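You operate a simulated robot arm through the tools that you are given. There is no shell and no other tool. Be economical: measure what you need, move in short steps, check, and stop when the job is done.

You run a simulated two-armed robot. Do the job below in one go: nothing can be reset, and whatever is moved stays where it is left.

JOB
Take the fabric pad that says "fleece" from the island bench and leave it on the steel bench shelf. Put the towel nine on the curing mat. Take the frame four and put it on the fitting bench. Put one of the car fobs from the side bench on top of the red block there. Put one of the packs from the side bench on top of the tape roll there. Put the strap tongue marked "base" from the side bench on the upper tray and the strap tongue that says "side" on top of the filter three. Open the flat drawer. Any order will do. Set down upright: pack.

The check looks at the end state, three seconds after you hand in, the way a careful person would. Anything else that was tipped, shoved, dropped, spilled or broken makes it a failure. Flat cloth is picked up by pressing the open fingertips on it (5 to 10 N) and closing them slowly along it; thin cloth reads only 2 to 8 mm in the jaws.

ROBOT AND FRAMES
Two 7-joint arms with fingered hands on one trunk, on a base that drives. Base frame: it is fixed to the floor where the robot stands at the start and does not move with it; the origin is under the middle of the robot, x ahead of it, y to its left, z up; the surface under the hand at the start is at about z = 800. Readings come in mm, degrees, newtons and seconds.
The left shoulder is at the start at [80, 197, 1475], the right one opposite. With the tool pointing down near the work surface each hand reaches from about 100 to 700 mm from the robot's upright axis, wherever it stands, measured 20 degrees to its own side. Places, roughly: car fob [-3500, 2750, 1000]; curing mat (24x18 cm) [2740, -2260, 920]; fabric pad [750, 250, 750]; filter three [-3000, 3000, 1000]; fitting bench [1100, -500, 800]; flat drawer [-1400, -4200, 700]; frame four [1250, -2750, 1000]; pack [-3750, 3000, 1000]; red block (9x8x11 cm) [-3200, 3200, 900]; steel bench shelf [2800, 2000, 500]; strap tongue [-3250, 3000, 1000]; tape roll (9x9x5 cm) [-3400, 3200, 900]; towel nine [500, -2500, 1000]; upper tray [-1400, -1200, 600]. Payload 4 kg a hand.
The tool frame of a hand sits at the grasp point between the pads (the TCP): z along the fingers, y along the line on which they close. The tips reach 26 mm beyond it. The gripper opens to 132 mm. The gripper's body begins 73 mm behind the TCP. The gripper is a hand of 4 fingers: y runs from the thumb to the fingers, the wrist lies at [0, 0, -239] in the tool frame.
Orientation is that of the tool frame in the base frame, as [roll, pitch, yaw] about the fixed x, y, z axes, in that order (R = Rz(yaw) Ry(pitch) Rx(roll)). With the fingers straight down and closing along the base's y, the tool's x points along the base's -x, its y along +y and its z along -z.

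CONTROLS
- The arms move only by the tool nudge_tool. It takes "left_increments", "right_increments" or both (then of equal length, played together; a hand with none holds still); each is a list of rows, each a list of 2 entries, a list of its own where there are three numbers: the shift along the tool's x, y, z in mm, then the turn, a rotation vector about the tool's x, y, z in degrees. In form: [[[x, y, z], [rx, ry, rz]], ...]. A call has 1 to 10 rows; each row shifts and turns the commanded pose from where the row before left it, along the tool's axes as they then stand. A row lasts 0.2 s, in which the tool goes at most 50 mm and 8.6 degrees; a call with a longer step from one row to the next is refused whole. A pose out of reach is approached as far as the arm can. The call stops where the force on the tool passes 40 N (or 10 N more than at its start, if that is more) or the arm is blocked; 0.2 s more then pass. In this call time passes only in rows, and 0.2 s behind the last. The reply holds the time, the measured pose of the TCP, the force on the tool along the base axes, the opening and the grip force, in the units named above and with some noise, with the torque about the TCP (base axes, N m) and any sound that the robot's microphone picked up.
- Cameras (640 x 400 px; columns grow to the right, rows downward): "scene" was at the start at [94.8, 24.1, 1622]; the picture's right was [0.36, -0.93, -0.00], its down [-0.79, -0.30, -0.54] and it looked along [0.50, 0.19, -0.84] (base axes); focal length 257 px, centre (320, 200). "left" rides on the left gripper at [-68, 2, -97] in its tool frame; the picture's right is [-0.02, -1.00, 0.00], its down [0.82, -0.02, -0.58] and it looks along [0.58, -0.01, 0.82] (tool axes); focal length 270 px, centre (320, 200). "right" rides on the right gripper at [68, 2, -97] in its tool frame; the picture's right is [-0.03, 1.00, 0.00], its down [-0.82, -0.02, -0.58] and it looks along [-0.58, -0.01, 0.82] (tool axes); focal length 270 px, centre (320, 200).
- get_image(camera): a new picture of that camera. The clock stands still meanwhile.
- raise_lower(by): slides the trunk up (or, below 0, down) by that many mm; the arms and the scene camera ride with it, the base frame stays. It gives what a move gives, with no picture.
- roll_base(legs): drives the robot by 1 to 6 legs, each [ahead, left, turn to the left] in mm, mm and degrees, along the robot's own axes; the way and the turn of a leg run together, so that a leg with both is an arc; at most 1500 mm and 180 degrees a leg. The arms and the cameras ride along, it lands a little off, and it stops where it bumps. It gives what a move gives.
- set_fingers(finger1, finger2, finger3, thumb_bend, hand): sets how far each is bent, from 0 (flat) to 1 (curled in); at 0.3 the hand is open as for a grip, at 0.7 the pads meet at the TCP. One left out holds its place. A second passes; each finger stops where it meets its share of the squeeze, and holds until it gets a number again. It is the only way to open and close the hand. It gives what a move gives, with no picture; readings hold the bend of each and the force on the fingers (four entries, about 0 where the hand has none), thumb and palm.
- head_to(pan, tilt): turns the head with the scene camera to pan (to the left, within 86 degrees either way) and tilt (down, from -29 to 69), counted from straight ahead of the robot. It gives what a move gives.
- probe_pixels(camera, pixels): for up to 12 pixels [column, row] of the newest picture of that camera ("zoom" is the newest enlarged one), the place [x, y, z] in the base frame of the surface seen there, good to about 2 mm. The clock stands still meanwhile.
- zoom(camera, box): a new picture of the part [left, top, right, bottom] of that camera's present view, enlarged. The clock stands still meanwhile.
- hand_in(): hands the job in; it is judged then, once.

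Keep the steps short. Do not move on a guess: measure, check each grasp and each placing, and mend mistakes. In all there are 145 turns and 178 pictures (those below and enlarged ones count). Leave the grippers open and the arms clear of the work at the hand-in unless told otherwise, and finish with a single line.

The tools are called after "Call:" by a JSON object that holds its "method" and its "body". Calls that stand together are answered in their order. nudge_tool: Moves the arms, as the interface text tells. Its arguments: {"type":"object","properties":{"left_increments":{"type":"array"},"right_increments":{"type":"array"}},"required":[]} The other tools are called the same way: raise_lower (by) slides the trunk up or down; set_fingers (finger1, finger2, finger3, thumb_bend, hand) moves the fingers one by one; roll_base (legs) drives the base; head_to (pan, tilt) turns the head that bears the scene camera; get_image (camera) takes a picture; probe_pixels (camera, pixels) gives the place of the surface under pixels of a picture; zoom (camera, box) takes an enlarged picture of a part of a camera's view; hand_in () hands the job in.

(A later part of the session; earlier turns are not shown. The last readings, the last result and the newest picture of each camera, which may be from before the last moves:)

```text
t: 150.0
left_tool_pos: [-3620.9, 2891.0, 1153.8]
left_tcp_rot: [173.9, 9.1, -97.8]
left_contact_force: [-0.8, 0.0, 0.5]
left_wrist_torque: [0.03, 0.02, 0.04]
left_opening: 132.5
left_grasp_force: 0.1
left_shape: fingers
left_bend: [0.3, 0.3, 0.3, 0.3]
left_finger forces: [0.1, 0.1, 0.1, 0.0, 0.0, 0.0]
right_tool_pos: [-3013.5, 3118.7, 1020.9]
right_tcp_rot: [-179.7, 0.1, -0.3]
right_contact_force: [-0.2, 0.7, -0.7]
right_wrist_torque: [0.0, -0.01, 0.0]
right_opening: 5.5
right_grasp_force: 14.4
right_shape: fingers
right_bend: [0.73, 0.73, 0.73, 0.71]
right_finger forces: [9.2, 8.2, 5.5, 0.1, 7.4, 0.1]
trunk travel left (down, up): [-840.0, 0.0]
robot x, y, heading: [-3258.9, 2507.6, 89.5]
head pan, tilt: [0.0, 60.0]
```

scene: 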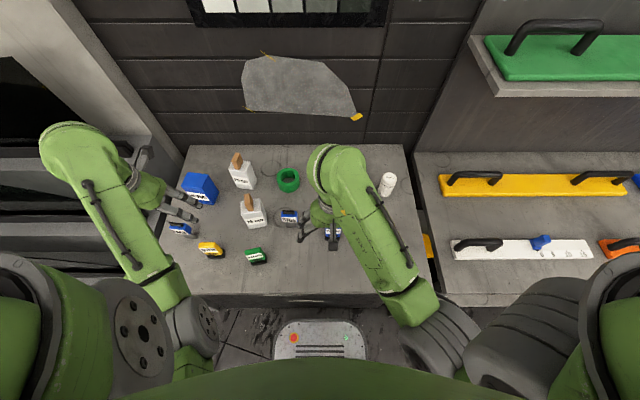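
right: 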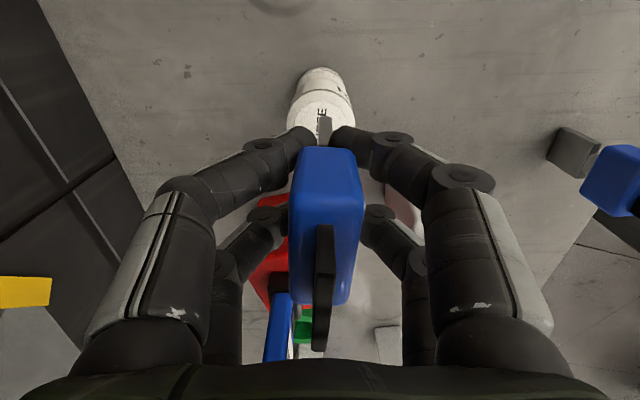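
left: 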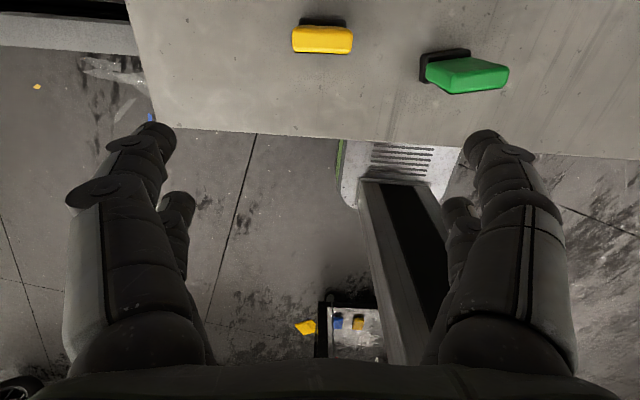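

Call:
{"method": "nudge_tool", "body": {"right_increments": [[[0, 3, 1.5], [0, 0, 0]], [[0, 0, 1.5], [0, 0, 0]], [[0, 0, 1.5], [0, 0, 0]]]}}

Call:
{"method": "zoom", "body": {"camera": "scene", "box": [360, 140, 420, 200]}}

```text
t: 150.8
left_tool_pos: [-3620.7, 2892.3, 1153.7]
left_tcp_rot: [173.9, 9.1, -97.8]
left_contact_force: [-0.2, -0.5, -1.0]
left_wrist_torque: [-0.01, 0.03, -0.03]
left_opening: 132.7
left_grasp_force: 0.1
left_shape: fingers
left_bend: [0.3, 0.3, 0.3, 0.3]
left_finger forces: [0.0, 0.1, 0.0, 0.0, 0.0, 0.0]
right_tool_pos: [-3012.3, 3116.0, 1016.4]
right_tcp_rot: [-179.8, 0.1, -0.2]
right_contact_force: [0.0, -0.8, -1.5]
right_wrist_torque: [0.01, -0.01, -0.02]
right_opening: 5.5
right_grasp_force: 15.2
right_shape: fingers
right_bend: [0.73, 0.73, 0.73, 0.71]
right_finger forces: [9.3, 8.2, 5.4, 0.1, 7.4, 0.0]
trunk travel left (down, up): [-840.0, 0.0]
robot x, y, heading: [-3257.9, 2508.1, 89.8]
head pan, tilt: [0.0, 60.0]
```

```text
6.67 times, centred on (390, 170) of scene
```

zoom: 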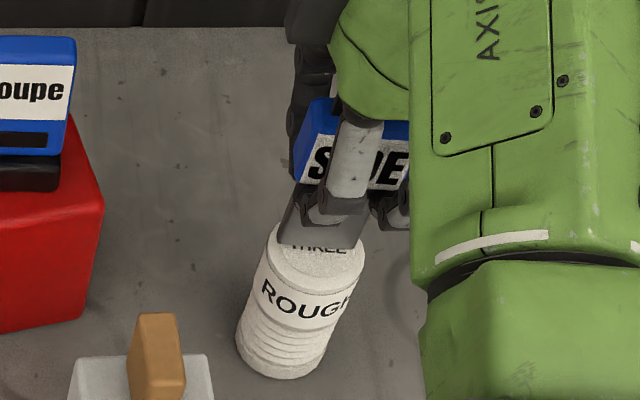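

Call:
{"method": "probe_pixels", "body": {"camera": "zoom", "pixels": [[285, 237], [345, 244], [315, 242], [315, 225], [315, 262], [290, 210]]}}

```text
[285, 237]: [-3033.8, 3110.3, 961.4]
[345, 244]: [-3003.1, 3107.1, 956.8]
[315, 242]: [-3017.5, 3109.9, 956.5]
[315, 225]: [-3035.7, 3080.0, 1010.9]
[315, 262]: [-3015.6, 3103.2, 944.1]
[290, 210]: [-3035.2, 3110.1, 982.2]
```

The tongue's bottom is at z≈955, about 10 mm above the filter (it rode up in the grip). I'll continue down.

Call:
{"method": "nudge_tool", "body": {"right_increments": [[[1, -2, 4], [0, 0, 0]], [[0, 0, 3], [0, 0, 0]], [[0, 0, 1.5], [0, 0, 0]], [[0, 0, 1.5], [0, 0, 0]]]}}

```text
t: 151.8
left_tool_pos: [-3621.8, 2890.5, 1154.7]
left_tcp_rot: [174.0, 9.3, -97.8]
left_contact_force: [1.0, 0.1, -0.7]
left_wrist_torque: [-0.01, 0.01, 0.05]
left_opening: 132.4
left_grasp_force: 0.0
left_shape: fingers
left_bend: [0.3, 0.3, 0.3, 0.3]
left_finger forces: [0.1, 0.0, 0.0, 0.0, 0.1, 0.1]
right_tool_pos: [-3013.6, 3116.5, 1008.1]
right_tcp_rot: [-179.7, 0.1, -0.2]
right_contact_force: [-0.9, -0.3, 7.3]
right_wrist_torque: [-0.07, -0.04, -0.03]
right_opening: 4.6
right_grasp_force: 16.6
right_shape: fingers
right_bend: [0.73, 0.74, 0.73, 0.72]
right_finger forces: [10.7, 8.3, 6.6, 0.0, 7.2, 0.0]
trunk travel left (down, up): [-840.0, 0.0]
robot x, y, heading: [-3257.0, 2506.2, 89.8]
head pan, tilt: [0.0, 60.0]
```

Contact at 7 N. I'll ease up 0.5 mm and open in two stages.

Call:
{"method": "nudge_tool", "body": {"right_increments": [[[0, 0, -0.7], [0, 0, 0]]]}}

Call:
{"method": "set_fingers", "body": {"hand": "right", "finger1": 0.68, "finger2": 0.68, "finger3": 0.68, "thumb_bend": 0.68}}

Call:
{"method": "zoom", "body": {"camera": "scene", "box": [360, 140, 420, 200]}}

Call:
{"method": "get_image", "body": {"camera": "right"}}

```text
t: 152.2
left_tool_pos: [-3621.3, 2890.1, 1153.5]
left_tcp_rot: [173.9, 9.2, -97.8]
left_contact_force: [0.3, 0.0, 0.0]
left_wrist_torque: [0.01, 0.03, 0.04]
left_opening: 132.7
left_grasp_force: 0.0
left_shape: fingers
left_bend: [0.3, 0.3, 0.3, 0.3]
left_finger forces: [0.0, 0.1, 0.0, 0.0, 0.1, 0.1]
right_tool_pos: [-3013.4, 3115.8, 1009.3]
right_tcp_rot: [-179.8, 0.1, -0.2]
right_contact_force: [-0.8, 0.0, 7.2]
right_wrist_torque: [-0.06, -0.05, 0.01]
right_opening: 4.5
right_grasp_force: 16.3
right_shape: fingers
right_bend: [0.73, 0.74, 0.73, 0.72]
right_finger forces: [10.5, 8.3, 6.8, 0.0, 7.4, 0.0]
trunk travel left (down, up): [-840.0, 0.0]
robot x, y, heading: [-3258.8, 2510.9, 89.7]
head pan, tilt: [0.0, 60.0]
```

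```text
t: 153.2
left_tool_pos: [-3620.4, 2892.0, 1153.6]
left_tcp_rot: [174.0, 9.2, -97.9]
left_contact_force: [0.7, 0.8, -0.2]
left_wrist_torque: [-0.01, 0.01, -0.03]
left_opening: 132.5
left_grasp_force: 0.0
left_shape: fingers
left_bend: [0.3, 0.3, 0.3, 0.3]
left_finger forces: [0.0, 0.0, 0.0, 0.0, 0.0, 0.0]
right_tool_pos: [-3013.1, 3117.8, 1007.5]
right_tcp_rot: [-179.8, 0.1, -0.2]
right_contact_force: [-0.2, 0.8, -0.7]
right_wrist_torque: [-0.03, -0.01, -0.01]
right_opening: 8.0
right_grasp_force: 0.2
right_shape: fingers
right_bend: [0.68, 0.68, 0.68, 0.68]
right_finger forces: [0.2, 0.2, 0.2, 0.0, 0.2, 0.0]
trunk travel left (down, up): [-840.0, 0.0]
robot x, y, heading: [-3258.6, 2506.8, 89.7]
head pan, tilt: [0.0, 60.0]
```

```text
6.67 times, centred on (390, 170) of scene
```

zoom: 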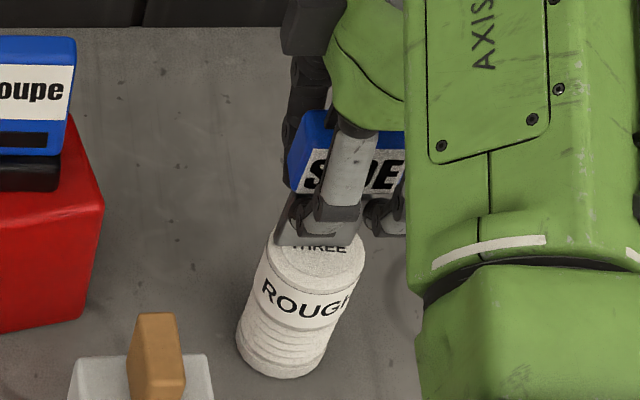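

```text
114 pictures are left
```

right: 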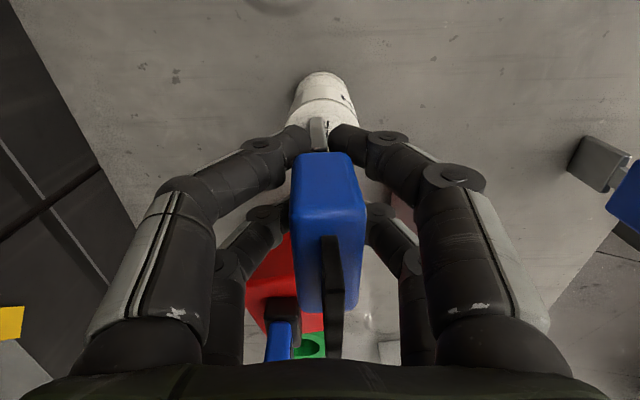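

It stands with the fingers loose. I'll open further and look.

Call:
{"method": "set_fingers", "body": {"hand": "right", "finger1": 0.55, "finger2": 0.55, "finger3": 0.55, "thumb_bend": 0.55}}

Call:
{"method": "get_image", "body": {"camera": "right"}}

```text
t: 154.2
left_tool_pos: [-3620.0, 2890.4, 1152.7]
left_tcp_rot: [173.9, 9.1, -97.8]
left_contact_force: [-0.7, 0.1, 0.1]
left_wrist_torque: [0.0, -0.02, -0.02]
left_opening: 132.6
left_grasp_force: 0.1
left_shape: fingers
left_bend: [0.3, 0.3, 0.3, 0.3]
left_finger forces: [0.0, 0.1, 0.0, 0.0, 0.0, 0.0]
right_tool_pos: [-3013.3, 3116.9, 1008.0]
right_tcp_rot: [-179.8, 0.2, -0.1]
right_contact_force: [0.0, 0.3, -0.5]
right_wrist_torque: [0.0, 0.01, -0.02]
right_opening: 48.6
right_grasp_force: 0.0
right_shape: fingers
right_bend: [0.55, 0.55, 0.55, 0.55]
right_finger forces: [0.0, 0.1, 0.0, 0.1, 0.0, 0.0]
trunk travel left (down, up): [-840.0, 0.0]
robot x, y, heading: [-3254.9, 2503.5, 89.6]
head pan, tilt: [0.0, 60.0]
```

```text
113 pictures are left
```

right: 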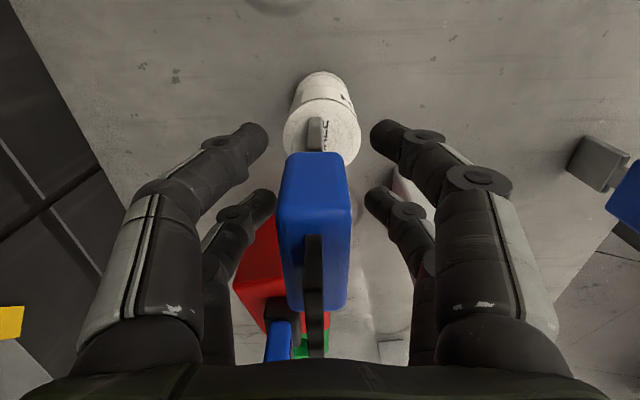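

It's free and standing on the filter. I'll rise 120 mm and check from the scene camera.

Call:
{"method": "nudge_tool", "body": {"right_increments": [[[0, 0, -10], [0, 0, 0]], [[0, 0, -30], [0, 0, 0]], [[0, 0, -40], [0, 0, 0]], [[0, 0, -40], [0, 0, 0]], [[0, 40, 0], [0, 0, 0]], [[0, 40, 0], [0, 0, 0]], [[0, 40, 0], [0, 0, 0]]]}}

Call:
{"method": "get_image", "body": {"camera": "scene"}}

Call:
{"method": "zoom", "body": {"camera": "scene", "box": [170, 135, 430, 290]}}

```text
t: 155.8
left_tool_pos: [-3620.0, 2890.0, 1154.1]
left_tcp_rot: [173.9, 9.2, -97.8]
left_contact_force: [-0.5, 0.5, 0.0]
left_wrist_torque: [-0.02, -0.02, -0.01]
left_opening: 132.7
left_grasp_force: 0.1
left_shape: fingers
left_bend: [0.3, 0.3, 0.3, 0.3]
left_finger forces: [0.1, 0.1, 0.0, 0.0, 0.1, 0.1]
right_tool_pos: [-3012.9, 2995.2, 1129.6]
right_tcp_rot: [-179.7, 0.1, -0.3]
right_contact_force: [0.3, 0.3, -0.3]
right_wrist_torque: [0.0, 0.01, 0.04]
right_opening: 48.8
right_grasp_force: 0.1
right_shape: fingers
right_bend: [0.55, 0.55, 0.55, 0.55]
right_finger forces: [0.0, 0.1, 0.0, 0.0, 0.0, 0.1]
trunk travel left (down, up): [-840.0, 0.0]
robot x, y, heading: [-3255.4, 2504.6, 89.5]
head pan, tilt: [0.0, 60.0]
```

```text
112 pictures are left
```

scene: 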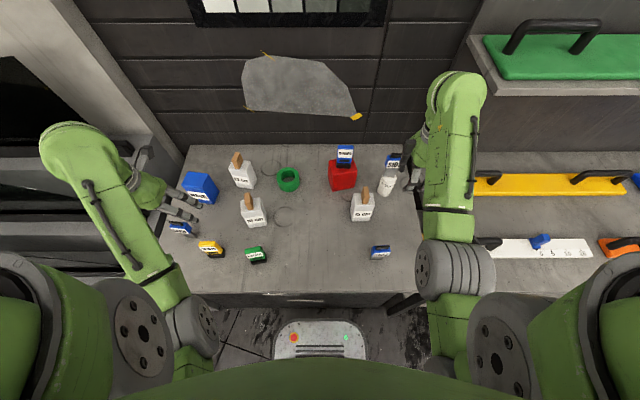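

```text
2.46 times, centred on (300, 212) of scene
```

zoom: 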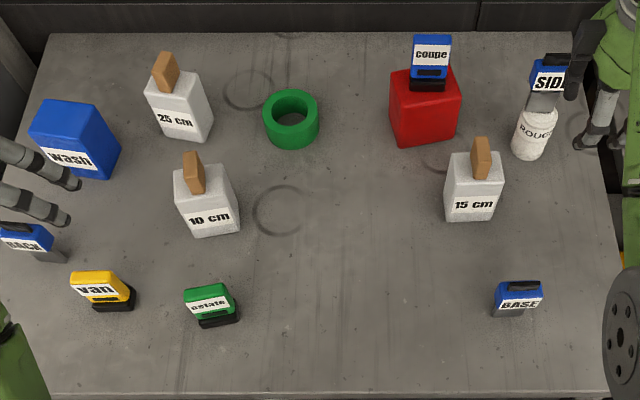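

SIDE stands on the filter and coupe on the block. Three alike white items labelled 10/15/25 cm form the pack group, just as there are three fobs and three tongues ("wash" is a single box). I'll use the 10 cm one for the tape roll, and shift the base 150 mm left so the right hand reaches well.

Call:
{"method": "roll_base", "body": {"legs": [[0, 150, 0]]}}

Call:
{"method": "nudge_tool", "body": {"right_increments": [[[-42, 0, 0], [0, 0, 0]], [[-42, 0, 0], [0, 0, 0]], [[-42, 0, 0], [0, 0, 0]], [[-42, 0, 0], [0, 0, 0]], [[-42, 0, 0], [0, 0, 0]], [[-42, 0, 0], [0, 0, 0]]]}}

Call:
{"method": "get_image", "body": {"camera": "right"}}

```text
t: 157.1
left_tool_pos: [-3764.7, 2890.8, 1154.7]
left_tcp_rot: [173.7, 9.1, -97.8]
left_contact_force: [-0.1, -1.1, 0.3]
left_wrist_torque: [-0.02, 0.0, -0.05]
left_opening: 132.5
left_grasp_force: 0.1
left_shape: fingers
left_bend: [0.3, 0.3, 0.3, 0.3]
left_finger forces: [0.1, 0.1, 0.0, 0.0, 0.1, 0.0]
right_tool_pos: [-3157.2, 2997.1, 1126.7]
right_tcp_rot: [-179.8, 0.3, -0.3]
right_contact_force: [0.2, 1.0, 0.4]
right_wrist_torque: [0.01, 0.0, -0.01]
right_opening: 48.7
right_grasp_force: 0.0
right_shape: fingers
right_bend: [0.55, 0.55, 0.55, 0.55]
right_finger forces: [0.1, 0.1, 0.0, 0.0, 0.0, 0.0]
trunk travel left (down, up): [-840.0, 0.0]
robot x, y, heading: [-3406.2, 2504.2, 89.7]
head pan, tilt: [0.0, 60.0]
```

```text
t: 158.5
left_tool_pos: [-3769.8, 2892.6, 1153.4]
left_tcp_rot: [173.9, 9.2, -97.8]
left_contact_force: [-0.4, -0.9, -0.3]
left_wrist_torque: [0.01, -0.02, -0.04]
left_opening: 132.5
left_grasp_force: 0.0
left_shape: fingers
left_bend: [0.3, 0.3, 0.3, 0.3]
left_finger forces: [0.0, 0.0, 0.0, 0.0, 0.0, 0.0]
right_tool_pos: [-3411.7, 2999.0, 1125.7]
right_tcp_rot: [-179.9, 0.0, -0.2]
right_contact_force: [-0.3, -1.2, -0.8]
right_wrist_torque: [-0.02, -0.01, -0.02]
right_opening: 49.0
right_grasp_force: 0.1
right_shape: fingers
right_bend: [0.55, 0.55, 0.55, 0.55]
right_finger forces: [0.0, 0.1, 0.1, 0.0, 0.0, 0.1]
trunk travel left (down, up): [-840.0, 0.0]
robot x, y, heading: [-3407.0, 2511.7, 89.7]
head pan, tilt: [0.0, 60.0]
```

```text
110 pictures are left
```

right: 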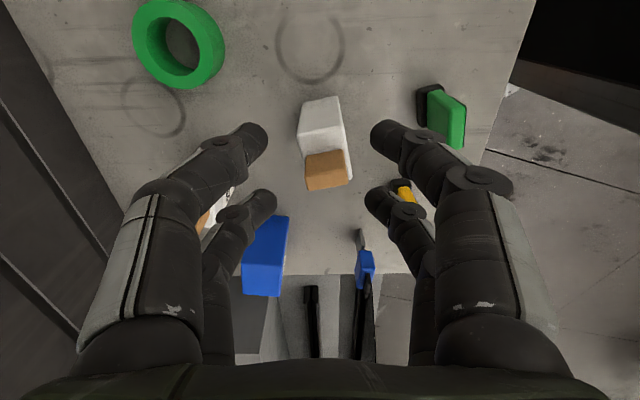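

Call:
{"method": "zoom", "body": {"camera": "right", "box": [120, 0, 380, 200]}}

Call:
{"method": "probe_pixels", "body": {"camera": "right", "pixels": [[302, 135], [340, 125], [310, 105], [335, 102], [325, 125], [310, 157], [345, 155], [310, 185], [345, 178], [345, 160], [322, 180], [180, 8]]}}

Call:
{"method": "probe_pixels", "body": {"camera": "right", "pixels": [[137, 40], [160, 78], [215, 65], [210, 20], [165, 5], [182, 45], [145, 62], [190, 82]]}}

```text
2.00 times, centred on (250, 100) of right
```

zoom: 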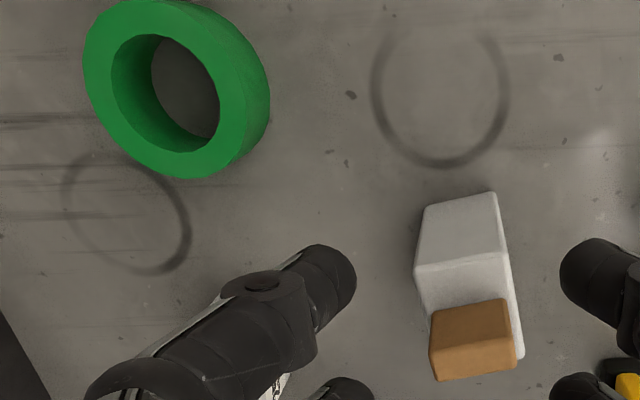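

```text
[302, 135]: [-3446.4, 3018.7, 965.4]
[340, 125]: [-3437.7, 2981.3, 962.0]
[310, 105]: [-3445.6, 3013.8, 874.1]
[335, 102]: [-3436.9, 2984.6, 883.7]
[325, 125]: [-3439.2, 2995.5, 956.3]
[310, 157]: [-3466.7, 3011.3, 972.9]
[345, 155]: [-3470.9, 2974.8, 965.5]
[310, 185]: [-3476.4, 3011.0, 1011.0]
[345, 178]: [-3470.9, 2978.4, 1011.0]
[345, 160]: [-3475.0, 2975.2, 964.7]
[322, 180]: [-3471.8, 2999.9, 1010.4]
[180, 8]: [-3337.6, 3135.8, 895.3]
```

```text
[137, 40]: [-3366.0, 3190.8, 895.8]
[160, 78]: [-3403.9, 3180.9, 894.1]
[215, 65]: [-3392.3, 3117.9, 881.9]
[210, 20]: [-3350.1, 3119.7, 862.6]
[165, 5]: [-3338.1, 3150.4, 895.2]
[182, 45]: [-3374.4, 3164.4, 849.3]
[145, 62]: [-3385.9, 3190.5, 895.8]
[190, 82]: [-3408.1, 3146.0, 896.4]
```

Pack "10 cm": body top z=965, tab top 1011, centre about (−3471,2994), turned about 12°. The ring's top is at z=896, centred near (−3375,3150). I'll open to a moderate width, align and hover.

Call:
{"method": "set_fingers", "body": {"hand": "right", "finger1": 0.42, "finger2": 0.42, "finger3": 0.42, "thumb_bend": 0.42}}

Call:
{"method": "nudge_tool", "body": {"right_increments": [[[-30, 2, 0], [0, 0, 0]], [[-29, 3, 0], [0, 0, -6]], [[0, 0, 35], [0, 0, -6]], [[0, 0, 35], [0, 0, 0]]]}}

Call:
{"method": "get_image", "body": {"camera": "right"}}

```text
t: 159.5
left_tool_pos: [-3769.2, 2891.4, 1154.5]
left_tcp_rot: [173.7, 9.2, -97.7]
left_contact_force: [0.4, -0.5, 0.0]
left_wrist_torque: [-0.01, -0.01, 0.02]
left_opening: 132.6
left_grasp_force: 0.0
left_shape: fingers
left_bend: [0.3, 0.3, 0.3, 0.3]
left_finger forces: [0.0, 0.0, 0.0, 0.0, 0.0, 0.0]
right_tool_pos: [-3410.6, 2999.2, 1126.9]
right_tcp_rot: [-179.9, 0.1, -0.2]
right_contact_force: [-0.6, 0.4, 1.0]
right_wrist_torque: [0.01, 0.0, -0.03]
right_opening: 92.7
right_grasp_force: 0.1
right_shape: fingers
right_bend: [0.42, 0.42, 0.42, 0.42]
right_finger forces: [0.0, 0.0, 0.0, 0.0, 0.0, 0.0]
trunk travel left (down, up): [-840.0, 0.0]
robot x, y, heading: [-3403.8, 2508.7, 89.6]
head pan, tilt: [0.0, 60.0]
```

```text
t: 160.5
left_tool_pos: [-3768.9, 2893.0, 1154.3]
left_tcp_rot: [173.8, 9.2, -97.7]
left_contact_force: [0.4, -0.1, -1.1]
left_wrist_torque: [0.01, -0.03, -0.01]
left_opening: 132.5
left_grasp_force: 0.1
left_shape: fingers
left_bend: [0.3, 0.3, 0.3, 0.3]
left_finger forces: [0.0, 0.0, 0.1, 0.1, 0.1, 0.0]
right_tool_pos: [-3471.6, 2994.8, 1058.0]
right_tcp_rot: [-179.8, 0.1, 11.9]
right_contact_force: [-0.4, -0.4, -1.0]
right_wrist_torque: [0.0, 0.04, -0.05]
right_opening: 92.6
right_grasp_force: 0.0
right_shape: fingers
right_bend: [0.42, 0.42, 0.42, 0.42]
right_finger forces: [0.0, 0.1, 0.0, 0.1, 0.1, 0.0]
trunk travel left (down, up): [-840.0, 0.0]
robot x, y, heading: [-3405.5, 2506.2, 89.8]
head pan, tilt: [0.0, 60.0]
```

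```text
108 pictures are left
```

right: 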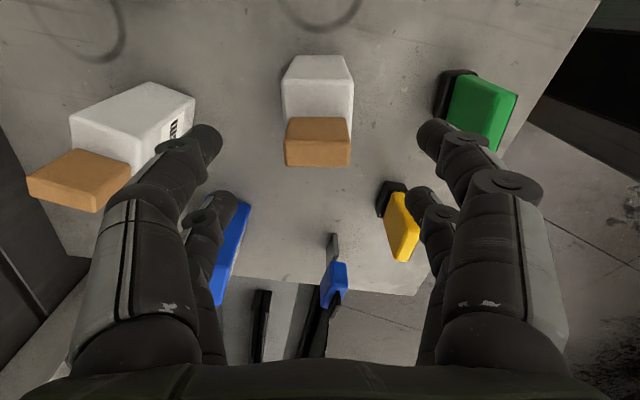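

Nicely aligned. I'll descend to z≈948 and close.

Call:
{"method": "nudge_tool", "body": {"right_increments": [[[0, 0, 35], [0, 0, 0]], [[0, 0, 35], [0, 0, 0]], [[0, 0, 30], [0, 0, 0]], [[0, 0, 10], [0, 0, 0]]]}}

Call:
{"method": "set_fingers", "body": {"hand": "right", "finger1": 0.65, "finger2": 0.65, "finger3": 0.65, "thumb_bend": 0.65}}

Call:
{"method": "get_image", "body": {"camera": "right"}}

```text
t: 161.5
left_tool_pos: [-3768.4, 2891.3, 1153.2]
left_tcp_rot: [173.9, 9.1, -97.7]
left_contact_force: [-0.3, -0.5, 0.2]
left_wrist_torque: [-0.05, -0.06, 0.0]
left_opening: 132.1
left_grasp_force: 0.1
left_shape: fingers
left_bend: [0.3, 0.3, 0.3, 0.3]
left_finger forces: [0.1, 0.1, 0.1, 0.0, 0.1, 0.0]
right_tool_pos: [-3468.9, 2994.2, 947.1]
right_tcp_rot: [-179.8, 0.1, 11.8]
right_contact_force: [-0.1, -1.4, 0.7]
right_wrist_torque: [0.01, 0.0, -0.01]
right_opening: 92.6
right_grasp_force: 0.1
right_shape: fingers
right_bend: [0.42, 0.42, 0.42, 0.42]
right_finger forces: [0.0, 0.0, 0.0, 0.0, 0.0, 0.0]
trunk travel left (down, up): [-840.0, 0.0]
robot x, y, heading: [-3407.8, 2510.6, 89.8]
head pan, tilt: [0.0, 60.0]
```

```text
t: 162.5
left_tool_pos: [-3769.4, 2892.8, 1153.5]
left_tcp_rot: [173.9, 9.2, -97.7]
left_contact_force: [-0.2, 0.2, 0.0]
left_wrist_torque: [-0.01, 0.01, 0.0]
left_opening: 132.5
left_grasp_force: 0.2
left_shape: fingers
left_bend: [0.3, 0.3, 0.3, 0.3]
left_finger forces: [0.1, 0.1, 0.1, 0.1, 0.1, 0.0]
right_tool_pos: [-3470.5, 2996.2, 947.8]
right_tcp_rot: [-179.8, 0.2, 11.8]
right_contact_force: [1.1, -0.1, 0.4]
right_wrist_torque: [-0.02, -0.01, -0.01]
right_opening: 45.9
right_grasp_force: 14.9
right_shape: fingers
right_bend: [0.55, 0.56, 0.56, 0.6]
right_finger forces: [7.8, 7.0, 6.0, 0.1, 8.7, 0.0]
trunk travel left (down, up): [-840.0, 0.0]
robot x, y, heading: [-3407.1, 2507.5, 89.7]
head pan, tilt: [0.0, 60.0]
```

```text
107 pictures are left
```

right: 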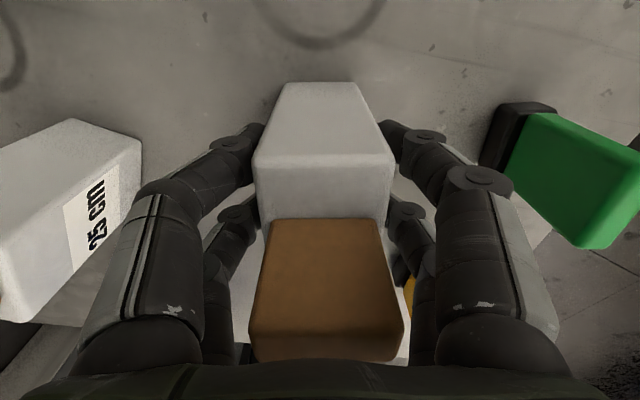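

Held at 15 N. I'll squeeze slightly more, lift 95 mm, go half-way and look at the ring.

Call:
{"method": "set_fingers", "body": {"hand": "right", "finger1": 0.68, "finger2": 0.68, "finger3": 0.68, "thumb_bend": 0.68}}

Call:
{"method": "nudge_tool", "body": {"right_increments": [[[0, 0, -15], [0, 0, 0]], [[0, 0, -30], [0, 0, 0]], [[0, 0, -30], [0, 0, 0]], [[0, 0, -20], [0, 0, 0]], [[20, -20, 0], [0, 0, 0]], [[20, -20, 0], [0, 0, 0]]]}}

Call:
{"method": "get_image", "body": {"camera": "right"}}

Call:
{"method": "zoom", "body": {"camera": "scene", "box": [280, 130, 400, 220]}}

```text
t: 163.5
left_tool_pos: [-3768.4, 2891.7, 1154.5]
left_tcp_rot: [173.9, 9.2, -97.9]
left_contact_force: [-0.5, 0.4, 0.6]
left_wrist_torque: [-0.01, -0.03, 0.02]
left_opening: 132.3
left_grasp_force: 0.1
left_shape: fingers
left_bend: [0.3, 0.3, 0.3, 0.3]
left_finger forces: [0.0, 0.0, 0.0, 0.0, 0.0, 0.0]
right_tool_pos: [-3469.3, 2993.5, 948.8]
right_tcp_rot: [-179.9, 0.1, 11.8]
right_contact_force: [-0.5, 0.3, 0.4]
right_wrist_torque: [0.0, -0.02, -0.04]
right_opening: 45.7
right_grasp_force: 18.8
right_shape: fingers
right_bend: [0.54, 0.55, 0.58, 0.62]
right_finger forces: [9.3, 9.6, 7.5, 0.0, 11.5, 0.0]
trunk travel left (down, up): [-840.0, 0.0]
robot x, y, heading: [-3406.3, 2508.9, 89.7]
head pan, tilt: [0.0, 60.0]
```

```text
t: 164.9
left_tool_pos: [-3768.5, 2894.3, 1154.0]
left_tcp_rot: [173.8, 9.2, -97.7]
left_contact_force: [-1.1, 0.1, -0.7]
left_wrist_torque: [-0.02, -0.02, -0.01]
left_opening: 132.8
left_grasp_force: 0.0
left_shape: fingers
left_bend: [0.3, 0.3, 0.3, 0.3]
left_finger forces: [0.0, 0.1, 0.0, 0.0, 0.1, 0.1]
right_tool_pos: [-3438.2, 3043.0, 1042.2]
right_tcp_rot: [-180.0, 0.1, 11.8]
right_contact_force: [0.3, -1.1, -1.1]
right_wrist_torque: [-0.02, 0.01, -0.03]
right_opening: 45.3
right_grasp_force: 19.3
right_shape: fingers
right_bend: [0.54, 0.55, 0.58, 0.62]
right_finger forces: [9.3, 9.5, 7.6, 0.1, 11.3, 0.0]
trunk travel left (down, up): [-840.0, 0.0]
robot x, y, heading: [-3406.7, 2505.3, 89.5]
head pan, tilt: [0.0, 60.0]
```

```text
106 pictures are left
```

right: 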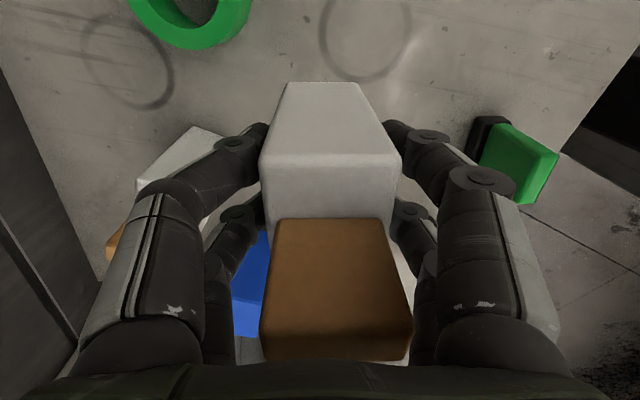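

```text
4.44 times, centred on (340, 175) of scene
```

zoom: 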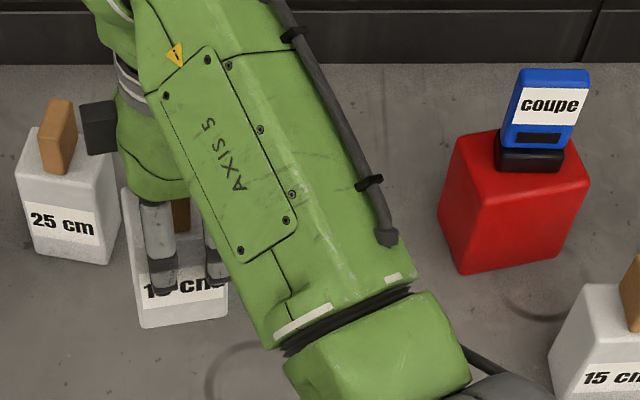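

Call:
{"method": "probe_pixels", "body": {"camera": "right", "pixels": [[136, 8], [150, 30], [170, 42], [190, 47], [212, 42], [168, 8], [185, 20], [200, 22], [214, 5]]}}

```text
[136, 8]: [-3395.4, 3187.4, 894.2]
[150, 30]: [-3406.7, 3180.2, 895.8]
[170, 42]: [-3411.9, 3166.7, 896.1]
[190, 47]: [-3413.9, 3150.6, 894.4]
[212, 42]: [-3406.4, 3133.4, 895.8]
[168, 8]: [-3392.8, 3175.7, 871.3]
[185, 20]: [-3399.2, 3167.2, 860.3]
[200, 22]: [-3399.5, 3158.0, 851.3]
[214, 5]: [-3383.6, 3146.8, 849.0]
```

Call:
{"method": "probe_pixels", "body": {"camera": "right", "pixels": [[328, 90], [328, 158], [328, 210], [328, 224], [335, 352], [264, 165], [394, 165], [266, 345], [408, 345]]}}

```text
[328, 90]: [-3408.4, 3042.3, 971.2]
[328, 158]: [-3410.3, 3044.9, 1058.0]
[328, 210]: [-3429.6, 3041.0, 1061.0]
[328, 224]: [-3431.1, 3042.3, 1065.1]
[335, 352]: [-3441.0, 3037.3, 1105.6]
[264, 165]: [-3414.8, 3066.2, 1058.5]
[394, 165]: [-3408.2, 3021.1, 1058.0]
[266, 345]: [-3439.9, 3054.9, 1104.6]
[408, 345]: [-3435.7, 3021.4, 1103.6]
```

The pack is centred on the TCP. The ring's centre fits (−3376,3155), top z=896. I'll move over it and down to about 6 mm above contact.

Call:
{"method": "nudge_tool", "body": {"right_increments": [[[28, -32.3, 0], [0, 0, 0]], [[28, -32.3, 0], [0, 0, 0]], [[27.5, -32.4, 0], [0, 0, 0]], [[0, 0, 20], [0, 0, 0]], [[0, 0, 18], [0, 0, 0]], [[0, 0, 4], [0, 0, 0]]]}}

Call:
{"method": "get_image", "body": {"camera": "right"}}

Call:
{"method": "zoom", "body": {"camera": "scene", "box": [280, 130, 400, 220]}}

```text
t: 166.3
left_tool_pos: [-3768.5, 2892.9, 1153.5]
left_tcp_rot: [173.8, 9.2, -97.8]
left_contact_force: [-0.5, -0.7, -0.7]
left_wrist_torque: [0.03, 0.0, 0.0]
left_opening: 132.8
left_grasp_force: 0.1
left_shape: fingers
left_bend: [0.3, 0.3, 0.3, 0.3]
left_finger forces: [0.0, 0.0, 0.0, 0.0, 0.1, 0.0]
right_tool_pos: [-3379.1, 3156.0, 1000.4]
right_tcp_rot: [-179.9, 0.1, 11.8]
right_contact_force: [0.5, -0.6, -1.5]
right_wrist_torque: [0.03, 0.02, 0.01]
right_opening: 45.6
right_grasp_force: 18.5
right_shape: fingers
right_bend: [0.54, 0.55, 0.58, 0.62]
right_finger forces: [9.2, 9.5, 7.5, 0.0, 11.2, 0.0]
trunk travel left (down, up): [-840.0, 0.0]
robot x, y, heading: [-3411.5, 2514.2, 89.5]
head pan, tilt: [0.0, 60.0]
```

```text
104 pictures are left
```

right: 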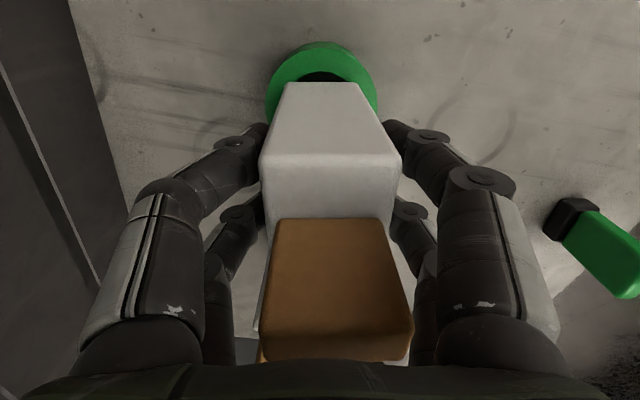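

```text
4.44 times, centred on (340, 175) of scene
```

zoom: 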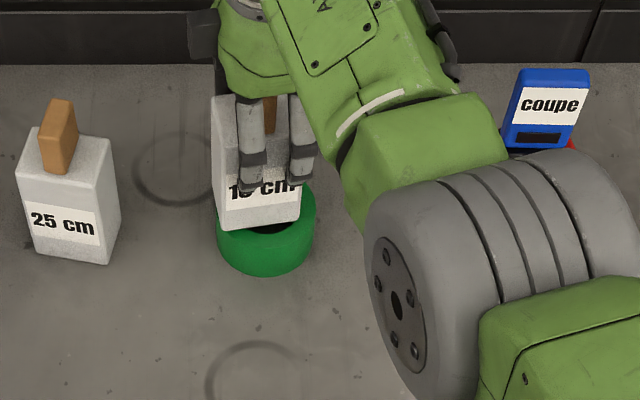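

The pack spans the ring with all four corners over the rim. I'll shift 4 mm right and lower to contact.

Call:
{"method": "nudge_tool", "body": {"right_increments": [[[4, 0, 2], [0, 0, 0]], [[0, 0, 2], [0, 0, 0]], [[0, 0, 1.5], [0, 0, 0]], [[0, 0, 1.5], [0, 0, 0]]]}}

```text
t: 167.3
left_tool_pos: [-3769.7, 2892.5, 1153.4]
left_tcp_rot: [173.9, 9.2, -97.8]
left_contact_force: [0.4, 1.4, 0.6]
left_wrist_torque: [0.03, 0.01, 0.01]
left_opening: 132.7
left_grasp_force: 0.1
left_shape: fingers
left_bend: [0.3, 0.3, 0.3, 0.3]
left_finger forces: [0.0, 0.0, 0.0, 0.0, 0.0, 0.0]
right_tool_pos: [-3376.0, 3154.6, 995.0]
right_tcp_rot: [-179.9, 0.1, 11.8]
right_contact_force: [-0.2, -1.0, -1.9]
right_wrist_torque: [0.0, -0.01, -0.04]
right_opening: 45.6
right_grasp_force: 18.8
right_shape: fingers
right_bend: [0.54, 0.55, 0.58, 0.62]
right_finger forces: [9.2, 9.5, 7.6, 0.0, 11.1, 0.1]
trunk travel left (down, up): [-840.0, 0.0]
robot x, y, heading: [-3409.3, 2507.8, 89.6]
head pan, tilt: [0.0, 60.0]
```

Call:
{"method": "nudge_tool", "body": {"right_increments": [[[0, 0, 1.5], [0, 0, 0]], [[0, 0, 1], [0, 0, 0]], [[0, 0, 1], [0, 0, 0]]]}}

```text
t: 168.1
left_tool_pos: [-3769.1, 2891.7, 1154.5]
left_tcp_rot: [173.9, 9.2, -97.7]
left_contact_force: [0.6, -0.6, 0.0]
left_wrist_torque: [0.02, 0.01, 0.04]
left_opening: 132.3
left_grasp_force: 0.1
left_shape: fingers
left_bend: [0.3, 0.3, 0.3, 0.3]
left_finger forces: [0.0, 0.1, 0.0, 0.0, 0.0, 0.1]
right_tool_pos: [-3375.9, 3154.8, 993.7]
right_tcp_rot: [-179.7, 0.0, 11.8]
right_contact_force: [-0.7, 0.9, 4.0]
right_wrist_torque: [-0.08, -0.02, -0.04]
right_opening: 45.4
right_grasp_force: 19.4
right_shape: fingers
right_bend: [0.55, 0.55, 0.58, 0.62]
right_finger forces: [9.5, 9.6, 7.9, 0.0, 11.7, 0.0]
trunk travel left (down, up): [-840.0, 0.0]
robot x, y, heading: [-3406.1, 2506.5, 89.7]
head pan, tilt: [0.0, 60.0]
```

Contact at 4 N. I'll open to a moderate width, rise and check.

Call:
{"method": "set_fingers", "body": {"hand": "right", "finger1": 0.44, "finger2": 0.44, "finger3": 0.44, "thumb_bend": 0.44}}

Call:
{"method": "nudge_tool", "body": {"right_increments": [[[0, 0, -15], [0, 0, 0]], [[0, 0, -35], [0, 0, 0]], [[0, 0, -35], [0, 0, 0]], [[0, 0, -35], [0, 0, 0]], [[0, 0, -25], [0, 0, 0]]]}}

Call:
{"method": "get_image", "body": {"camera": "right"}}

```text
t: 169.1
left_tool_pos: [-3769.0, 2891.6, 1152.5]
left_tcp_rot: [174.0, 9.2, -97.8]
left_contact_force: [0.1, 1.0, -1.4]
left_wrist_torque: [-0.02, -0.01, -0.01]
left_opening: 132.5
left_grasp_force: 0.1
left_shape: fingers
left_bend: [0.3, 0.3, 0.3, 0.3]
left_finger forces: [0.0, 0.0, 0.1, 0.1, 0.0, 0.0]
right_tool_pos: [-3375.5, 3152.9, 992.1]
right_tcp_rot: [-179.8, 0.1, 11.8]
right_contact_force: [0.1, -0.2, 0.5]
right_wrist_torque: [-0.01, 0.0, -0.01]
right_opening: 85.4
right_grasp_force: 0.0
right_shape: fingers
right_bend: [0.44, 0.44, 0.44, 0.44]
right_finger forces: [0.1, 0.0, 0.0, 0.0, 0.1, 0.0]
trunk travel left (down, up): [-840.0, 0.0]
robot x, y, heading: [-3406.4, 2510.6, 89.8]
head pan, tilt: [0.0, 60.0]
```

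```text
t: 170.3
left_tool_pos: [-3769.0, 2891.7, 1154.3]
left_tcp_rot: [173.9, 9.1, -97.8]
left_contact_force: [0.3, 0.7, 0.8]
left_wrist_torque: [0.04, -0.01, 0.03]
left_opening: 132.8
left_grasp_force: 0.2
left_shape: fingers
left_bend: [0.3, 0.3, 0.3, 0.3]
left_finger forces: [0.0, 0.0, 0.1, 0.1, 0.0, 0.0]
right_tool_pos: [-3374.9, 3153.6, 1138.0]
right_tcp_rot: [-179.9, 0.1, 11.8]
right_contact_force: [0.1, -1.2, -0.8]
right_wrist_torque: [-0.02, 0.04, -0.01]
right_opening: 85.8
right_grasp_force: 0.1
right_shape: fingers
right_bend: [0.44, 0.44, 0.44, 0.44]
right_finger forces: [0.1, 0.0, 0.0, 0.0, 0.0, 0.1]
trunk travel left (down, up): [-840.0, 0.0]
robot x, y, heading: [-3407.8, 2509.4, 89.4]
head pan, tilt: [0.0, 60.0]
```

```text
102 pictures are left
```

right: 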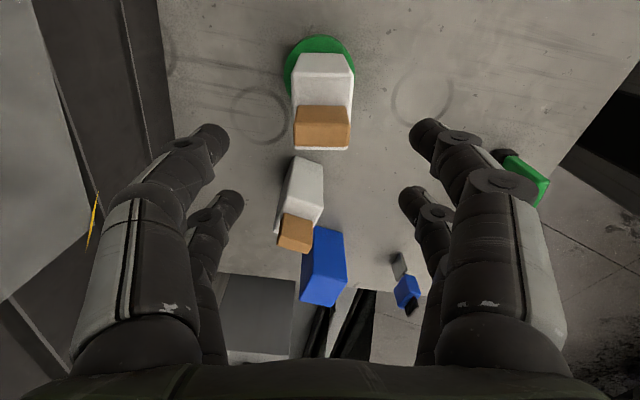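

The pack stands on the tape roll. Next is BASE: I'll shift the base back 150 mm right, swing the right hand over to (−3076,2850), and straighten its yaw.

Call:
{"method": "roll_base", "body": {"legs": [[0, -150, 0]]}}

Call:
{"method": "nudge_tool", "body": {"right_increments": [[[10, 40, 0], [0, 0, 4]], [[10, 40, 0], [0, 0, 4]], [[10, 40, 0], [0, 0, 4]], [[20, 40, 0], [0, 0, 0]], [[20, 40, 0], [0, 0, 0]], [[20, 40, 0], [0, 0, 0]], [[20, 40, 0], [0, 0, 0]], [[20, 25, 0], [0, 0, 0]]]}}

Call:
{"method": "get_image", "body": {"camera": "right"}}

Call:
{"method": "zoom", "body": {"camera": "scene", "box": [170, 130, 430, 290]}}

```text
t: 171.7
left_tool_pos: [-3624.0, 2891.7, 1152.7]
left_tcp_rot: [174.1, 9.2, -97.7]
left_contact_force: [-0.9, -0.2, 0.6]
left_wrist_torque: [0.01, -0.05, -0.03]
left_opening: 132.4
left_grasp_force: 0.0
left_shape: fingers
left_bend: [0.3, 0.3, 0.3, 0.3]
left_finger forces: [0.1, 0.0, 0.0, 0.0, 0.0, 0.1]
right_tool_pos: [-3228.8, 3153.1, 1137.7]
right_tcp_rot: [-179.9, -0.2, 11.8]
right_contact_force: [-0.4, -0.7, 0.5]
right_wrist_torque: [0.04, -0.02, 0.0]
right_opening: 85.7
right_grasp_force: 0.1
right_shape: fingers
right_bend: [0.44, 0.44, 0.44, 0.44]
right_finger forces: [0.1, 0.0, 0.0, 0.0, 0.0, 0.0]
trunk travel left (down, up): [-840.0, 0.0]
robot x, y, heading: [-3257.9, 2506.1, 89.9]
head pan, tilt: [0.0, 60.0]
```

```text
t: 173.5
left_tool_pos: [-3618.3, 2890.3, 1154.6]
left_tcp_rot: [173.8, 9.4, -97.7]
left_contact_force: [0.3, -0.6, 0.6]
left_wrist_torque: [0.03, 0.02, -0.02]
left_opening: 132.6
left_grasp_force: 0.0
left_shape: fingers
left_bend: [0.3, 0.3, 0.3, 0.3]
left_finger forces: [0.0, 0.1, 0.0, 0.0, 0.1, 0.1]
right_tool_pos: [-3079.7, 2861.5, 1104.9]
right_tcp_rot: [-179.5, 0.2, -0.3]
right_contact_force: [0.5, 0.0, -0.8]
right_wrist_torque: [-0.01, -0.03, -0.01]
right_opening: 86.0
right_grasp_force: 0.1
right_shape: fingers
right_bend: [0.44, 0.44, 0.44, 0.44]
right_finger forces: [0.0, 0.0, 0.0, 0.1, 0.0, 0.0]
right hand out of reach, approached as far as the arm can: row 5, 6, 7
trunk travel left (down, up): [-840.0, 0.0]
robot x, y, heading: [-3258.8, 2509.2, 90.0]
head pan, tilt: [0.0, 60.0]
```

```text
101 pictures are left
```

right: 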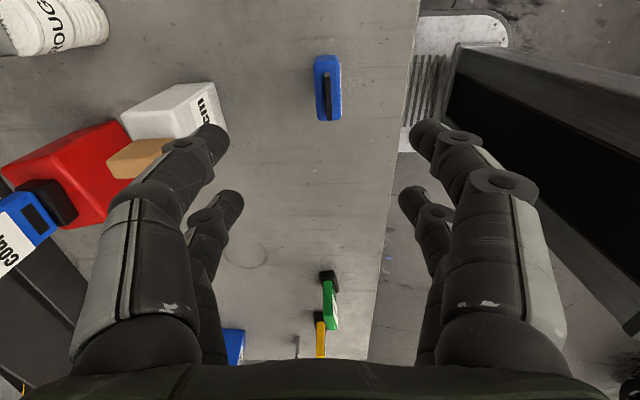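

```text
2.46 times, centred on (300, 210) of scene
```

zoom: 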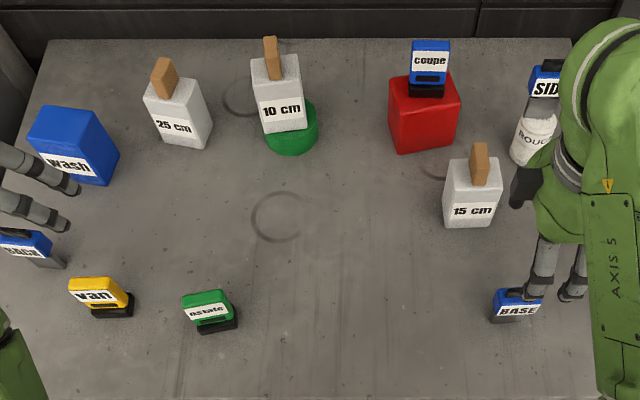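

The pack, fob and SIDE are all in place. I'll measure BASE at (327,90) in the hand view.

Call:
{"method": "probe_pixels", "body": {"camera": "right", "pixels": [[318, 88], [338, 88], [327, 60], [329, 115], [327, 80], [336, 65], [318, 65]]}}

```text
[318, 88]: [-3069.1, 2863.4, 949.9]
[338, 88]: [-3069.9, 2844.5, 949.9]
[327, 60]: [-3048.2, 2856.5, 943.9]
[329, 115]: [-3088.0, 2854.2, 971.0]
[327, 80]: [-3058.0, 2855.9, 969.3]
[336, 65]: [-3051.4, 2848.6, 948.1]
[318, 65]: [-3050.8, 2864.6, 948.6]
```

BASE is centred at (−3070,2855). I'll go down to z≈945, a bit higher than last time to grip the body itself, and close.

Call:
{"method": "nudge_tool", "body": {"right_increments": [[[9, 6.5, 20], [0, 0, 0]], [[0, 0, 40], [0, 0, 0]], [[0, 0, 40], [0, 0, 0]], [[0, 0, 40], [0, 0, 0]], [[0, 0, 20], [0, 0, 0]]]}}

Call:
{"method": "set_fingers", "body": {"hand": "right", "finger1": 0.72, "finger2": 0.72, "finger3": 0.72, "thumb_bend": 0.72}}

Call:
{"method": "get_image", "body": {"camera": "right"}}

```text
t: 174.7
left_tool_pos: [-3618.6, 2891.3, 1152.4]
left_tcp_rot: [173.8, 9.1, -97.9]
left_contact_force: [0.8, 0.9, 0.9]
left_wrist_torque: [-0.01, 0.0, 0.04]
left_opening: 132.4
left_grasp_force: 0.0
left_shape: fingers
left_bend: [0.3, 0.3, 0.3, 0.3]
left_finger forces: [0.0, 0.1, 0.1, 0.1, 0.1, 0.1]
right_tool_pos: [-3074.1, 2856.2, 942.2]
right_tcp_rot: [-179.8, 0.0, -0.2]
right_contact_force: [-0.6, 0.8, -0.2]
right_wrist_torque: [-0.01, 0.0, 0.03]
right_opening: 86.1
right_grasp_force: 0.0
right_shape: fingers
right_bend: [0.44, 0.44, 0.44, 0.44]
right_finger forces: [0.0, 0.0, 0.0, 0.1, 0.0, 0.1]
trunk travel left (down, up): [-840.0, 0.0]
robot x, y, heading: [-3255.5, 2507.6, 89.7]
head pan, tilt: [0.0, 60.0]
```

```text
t: 175.7
left_tool_pos: [-3619.4, 2892.0, 1154.4]
left_tcp_rot: [173.7, 9.2, -97.8]
left_contact_force: [-0.6, -0.3, -0.8]
left_wrist_torque: [-0.02, -0.03, 0.01]
left_opening: 132.4
left_grasp_force: 0.1
left_shape: fingers
left_bend: [0.3, 0.3, 0.3, 0.3]
left_finger forces: [0.1, 0.0, 0.0, 0.1, 0.0, 0.0]
right_tool_pos: [-3074.5, 2857.0, 942.8]
right_tcp_rot: [-179.8, 0.1, -0.2]
right_contact_force: [0.5, -0.2, 0.5]
right_wrist_torque: [0.03, 0.02, 0.02]
right_opening: 20.1
right_grasp_force: 15.9
right_shape: fingers
right_bend: [0.66, 0.66, 0.67, 0.67]
right_finger forces: [7.7, 7.5, 6.6, 0.0, 8.5, 0.0]
trunk travel left (down, up): [-840.0, 0.0]
robot x, y, heading: [-3257.1, 2508.4, 89.6]
head pan, tilt: [0.0, 60.0]
```

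```text
99 pictures are left
```

right: 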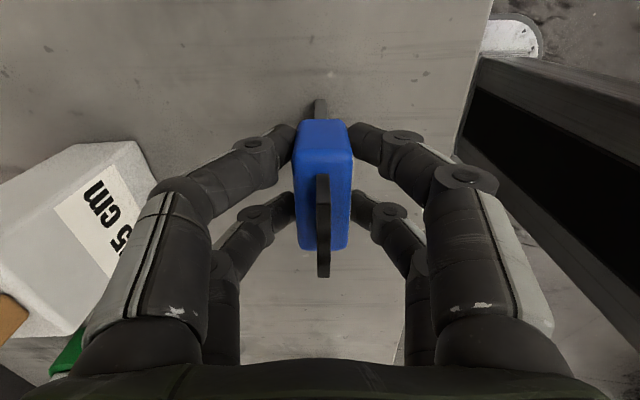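

The body is gripped at 16 N. I'll squeeze slightly more, lift, and back away from the bench.

Call:
{"method": "set_fingers", "body": {"hand": "right", "finger1": 0.75, "finger2": 0.75, "finger3": 0.75, "thumb_bend": 0.75}}

Call:
{"method": "nudge_tool", "body": {"right_increments": [[[0, 0, -20], [0, 0, 0]], [[0, 0, -35], [0, 0, 0]], [[0, 0, -35], [0, 0, 0]], [[0, 0, -35], [0, 0, 0]]]}}

Call:
{"method": "roll_base", "body": {"legs": [[-550, 0, 0], [0, 0, -130]]}}

Call:
{"method": "head_to", "body": {"pan": 0, "tilt": 20}}

Call:
{"method": "get_image", "body": {"camera": "scene"}}

```text
t: 176.7
left_tool_pos: [-3619.2, 2890.8, 1154.1]
left_tcp_rot: [173.7, 9.2, -97.8]
left_contact_force: [-0.4, 0.1, 0.3]
left_wrist_torque: [-0.02, -0.01, -0.01]
left_opening: 132.5
left_grasp_force: 0.0
left_shape: fingers
left_bend: [0.3, 0.3, 0.3, 0.3]
left_finger forces: [0.1, 0.1, 0.1, 0.0, 0.1, 0.0]
right_tool_pos: [-3073.8, 2856.8, 942.4]
right_tcp_rot: [-179.8, 0.1, -0.1]
right_contact_force: [0.6, -0.3, 0.1]
right_wrist_torque: [-0.03, 0.01, 0.01]
right_opening: 19.4
right_grasp_force: 20.1
right_shape: fingers
right_bend: [0.65, 0.66, 0.71, 0.68]
right_finger forces: [10.1, 10.1, 8.8, 0.1, 11.4, 0.1]
trunk travel left (down, up): [-840.0, 0.0]
robot x, y, heading: [-3255.8, 2505.7, 90.0]
head pan, tilt: [0.0, 60.0]
```

```text
t: 177.7
left_tool_pos: [-3618.8, 2890.8, 1154.4]
left_tcp_rot: [173.9, 9.1, -97.7]
left_contact_force: [-0.3, 0.3, 0.0]
left_wrist_torque: [0.0, 0.02, 0.01]
left_opening: 132.5
left_grasp_force: 0.1
left_shape: fingers
left_bend: [0.3, 0.3, 0.3, 0.3]
left_finger forces: [0.0, 0.0, 0.1, 0.0, 0.1, 0.0]
right_tool_pos: [-3073.2, 2854.5, 1069.2]
right_tcp_rot: [-179.9, 0.0, -0.2]
right_contact_force: [0.1, 0.3, -0.2]
right_wrist_torque: [-0.02, -0.01, -0.01]
right_opening: 19.3
right_grasp_force: 20.1
right_shape: fingers
right_bend: [0.65, 0.66, 0.71, 0.68]
right_finger forces: [10.1, 10.1, 8.9, 0.0, 11.3, 0.1]
trunk travel left (down, up): [-840.0, 0.0]
robot x, y, heading: [-3252.6, 2507.3, 89.8]
head pan, tilt: [0.0, 60.0]
```

```text
t: 186.2
left_tool_pos: [-2734.4, 2010.9, 1153.5]
left_tcp_rot: [173.8, 9.2, 133.7]
left_contact_force: [0.0, -0.1, 0.3]
left_wrist_torque: [0.0, 0.03, -0.02]
left_opening: 132.6
left_grasp_force: 0.1
left_shape: fingers
left_bend: [0.3, 0.3, 0.3, 0.3]
left_finger forces: [0.0, 0.0, 0.0, 0.0, 0.0, 0.1]
right_tool_pos: [-3101.6, 1606.0, 1069.1]
right_tcp_rot: [-179.8, 0.1, -128.7]
right_contact_force: [0.1, -0.1, -1.2]
right_wrist_torque: [-0.01, 0.02, 0.0]
right_opening: 19.4
right_grasp_force: 19.3
right_shape: fingers
right_bend: [0.65, 0.66, 0.71, 0.68]
right_finger forces: [9.7, 9.7, 8.5, 0.0, 10.8, 0.0]
trunk travel left (down, up): [-840.0, 0.0]
robot x, y, heading: [-3262.5, 1966.4, -38.7]
head pan, tilt: [0.0, 60.0]
```

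```text
t: 187.2
left_tool_pos: [-2734.4, 2011.2, 1153.2]
left_tcp_rot: [173.8, 9.2, 133.7]
left_contact_force: [-0.6, -0.2, 0.2]
left_wrist_torque: [0.0, 0.05, -0.02]
left_opening: 132.5
left_grasp_force: 0.1
left_shape: fingers
left_bend: [0.3, 0.3, 0.3, 0.3]
left_finger forces: [0.0, 0.1, 0.0, 0.0, 0.0, 0.0]
right_tool_pos: [-3102.8, 1604.5, 1068.2]
right_tcp_rot: [-179.8, 0.1, -128.7]
right_contact_force: [0.0, -0.2, -0.9]
right_wrist_torque: [-0.01, 0.0, 0.01]
right_opening: 19.1
right_grasp_force: 19.8
right_shape: fingers
right_bend: [0.65, 0.66, 0.71, 0.68]
right_finger forces: [9.6, 9.7, 8.6, 0.0, 10.8, 0.0]
trunk travel left (down, up): [-840.0, 0.0]
robot x, y, heading: [-3258.8, 1968.1, -39.0]
head pan, tilt: [0.0, 20.0]
```

```text
98 pictures are left
```

scene: 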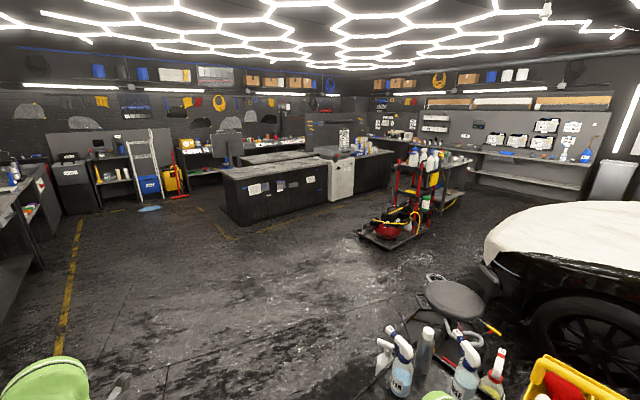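

The spot (−1400,−1200) projects to about (417,185): the cart there. I'll zoom in and map the way.

Call:
{"method": "zoom", "body": {"camera": "scene", "box": [340, 130, 500, 260]}}

Call:
{"method": "probe_pixels", "body": {"camera": "scene", "pixels": [[385, 245], [445, 185], [420, 165], [430, 205], [460, 295], [400, 370], [490, 240], [530, 320], [300, 205], [228, 195], [440, 215], [500, 270]]}}

```text
3.08 times, centred on (420, 195) of scene
```

zoom: 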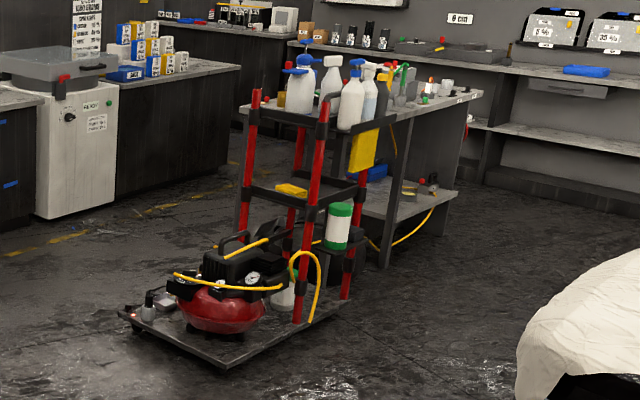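

```text
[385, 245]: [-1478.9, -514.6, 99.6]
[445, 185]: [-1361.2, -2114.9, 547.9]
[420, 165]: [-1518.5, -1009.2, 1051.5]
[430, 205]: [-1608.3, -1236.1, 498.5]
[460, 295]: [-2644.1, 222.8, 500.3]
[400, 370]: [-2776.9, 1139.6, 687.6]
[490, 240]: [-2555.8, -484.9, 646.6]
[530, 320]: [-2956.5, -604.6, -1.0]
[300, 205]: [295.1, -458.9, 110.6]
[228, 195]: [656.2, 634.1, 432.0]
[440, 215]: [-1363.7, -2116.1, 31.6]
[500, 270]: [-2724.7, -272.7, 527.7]
```

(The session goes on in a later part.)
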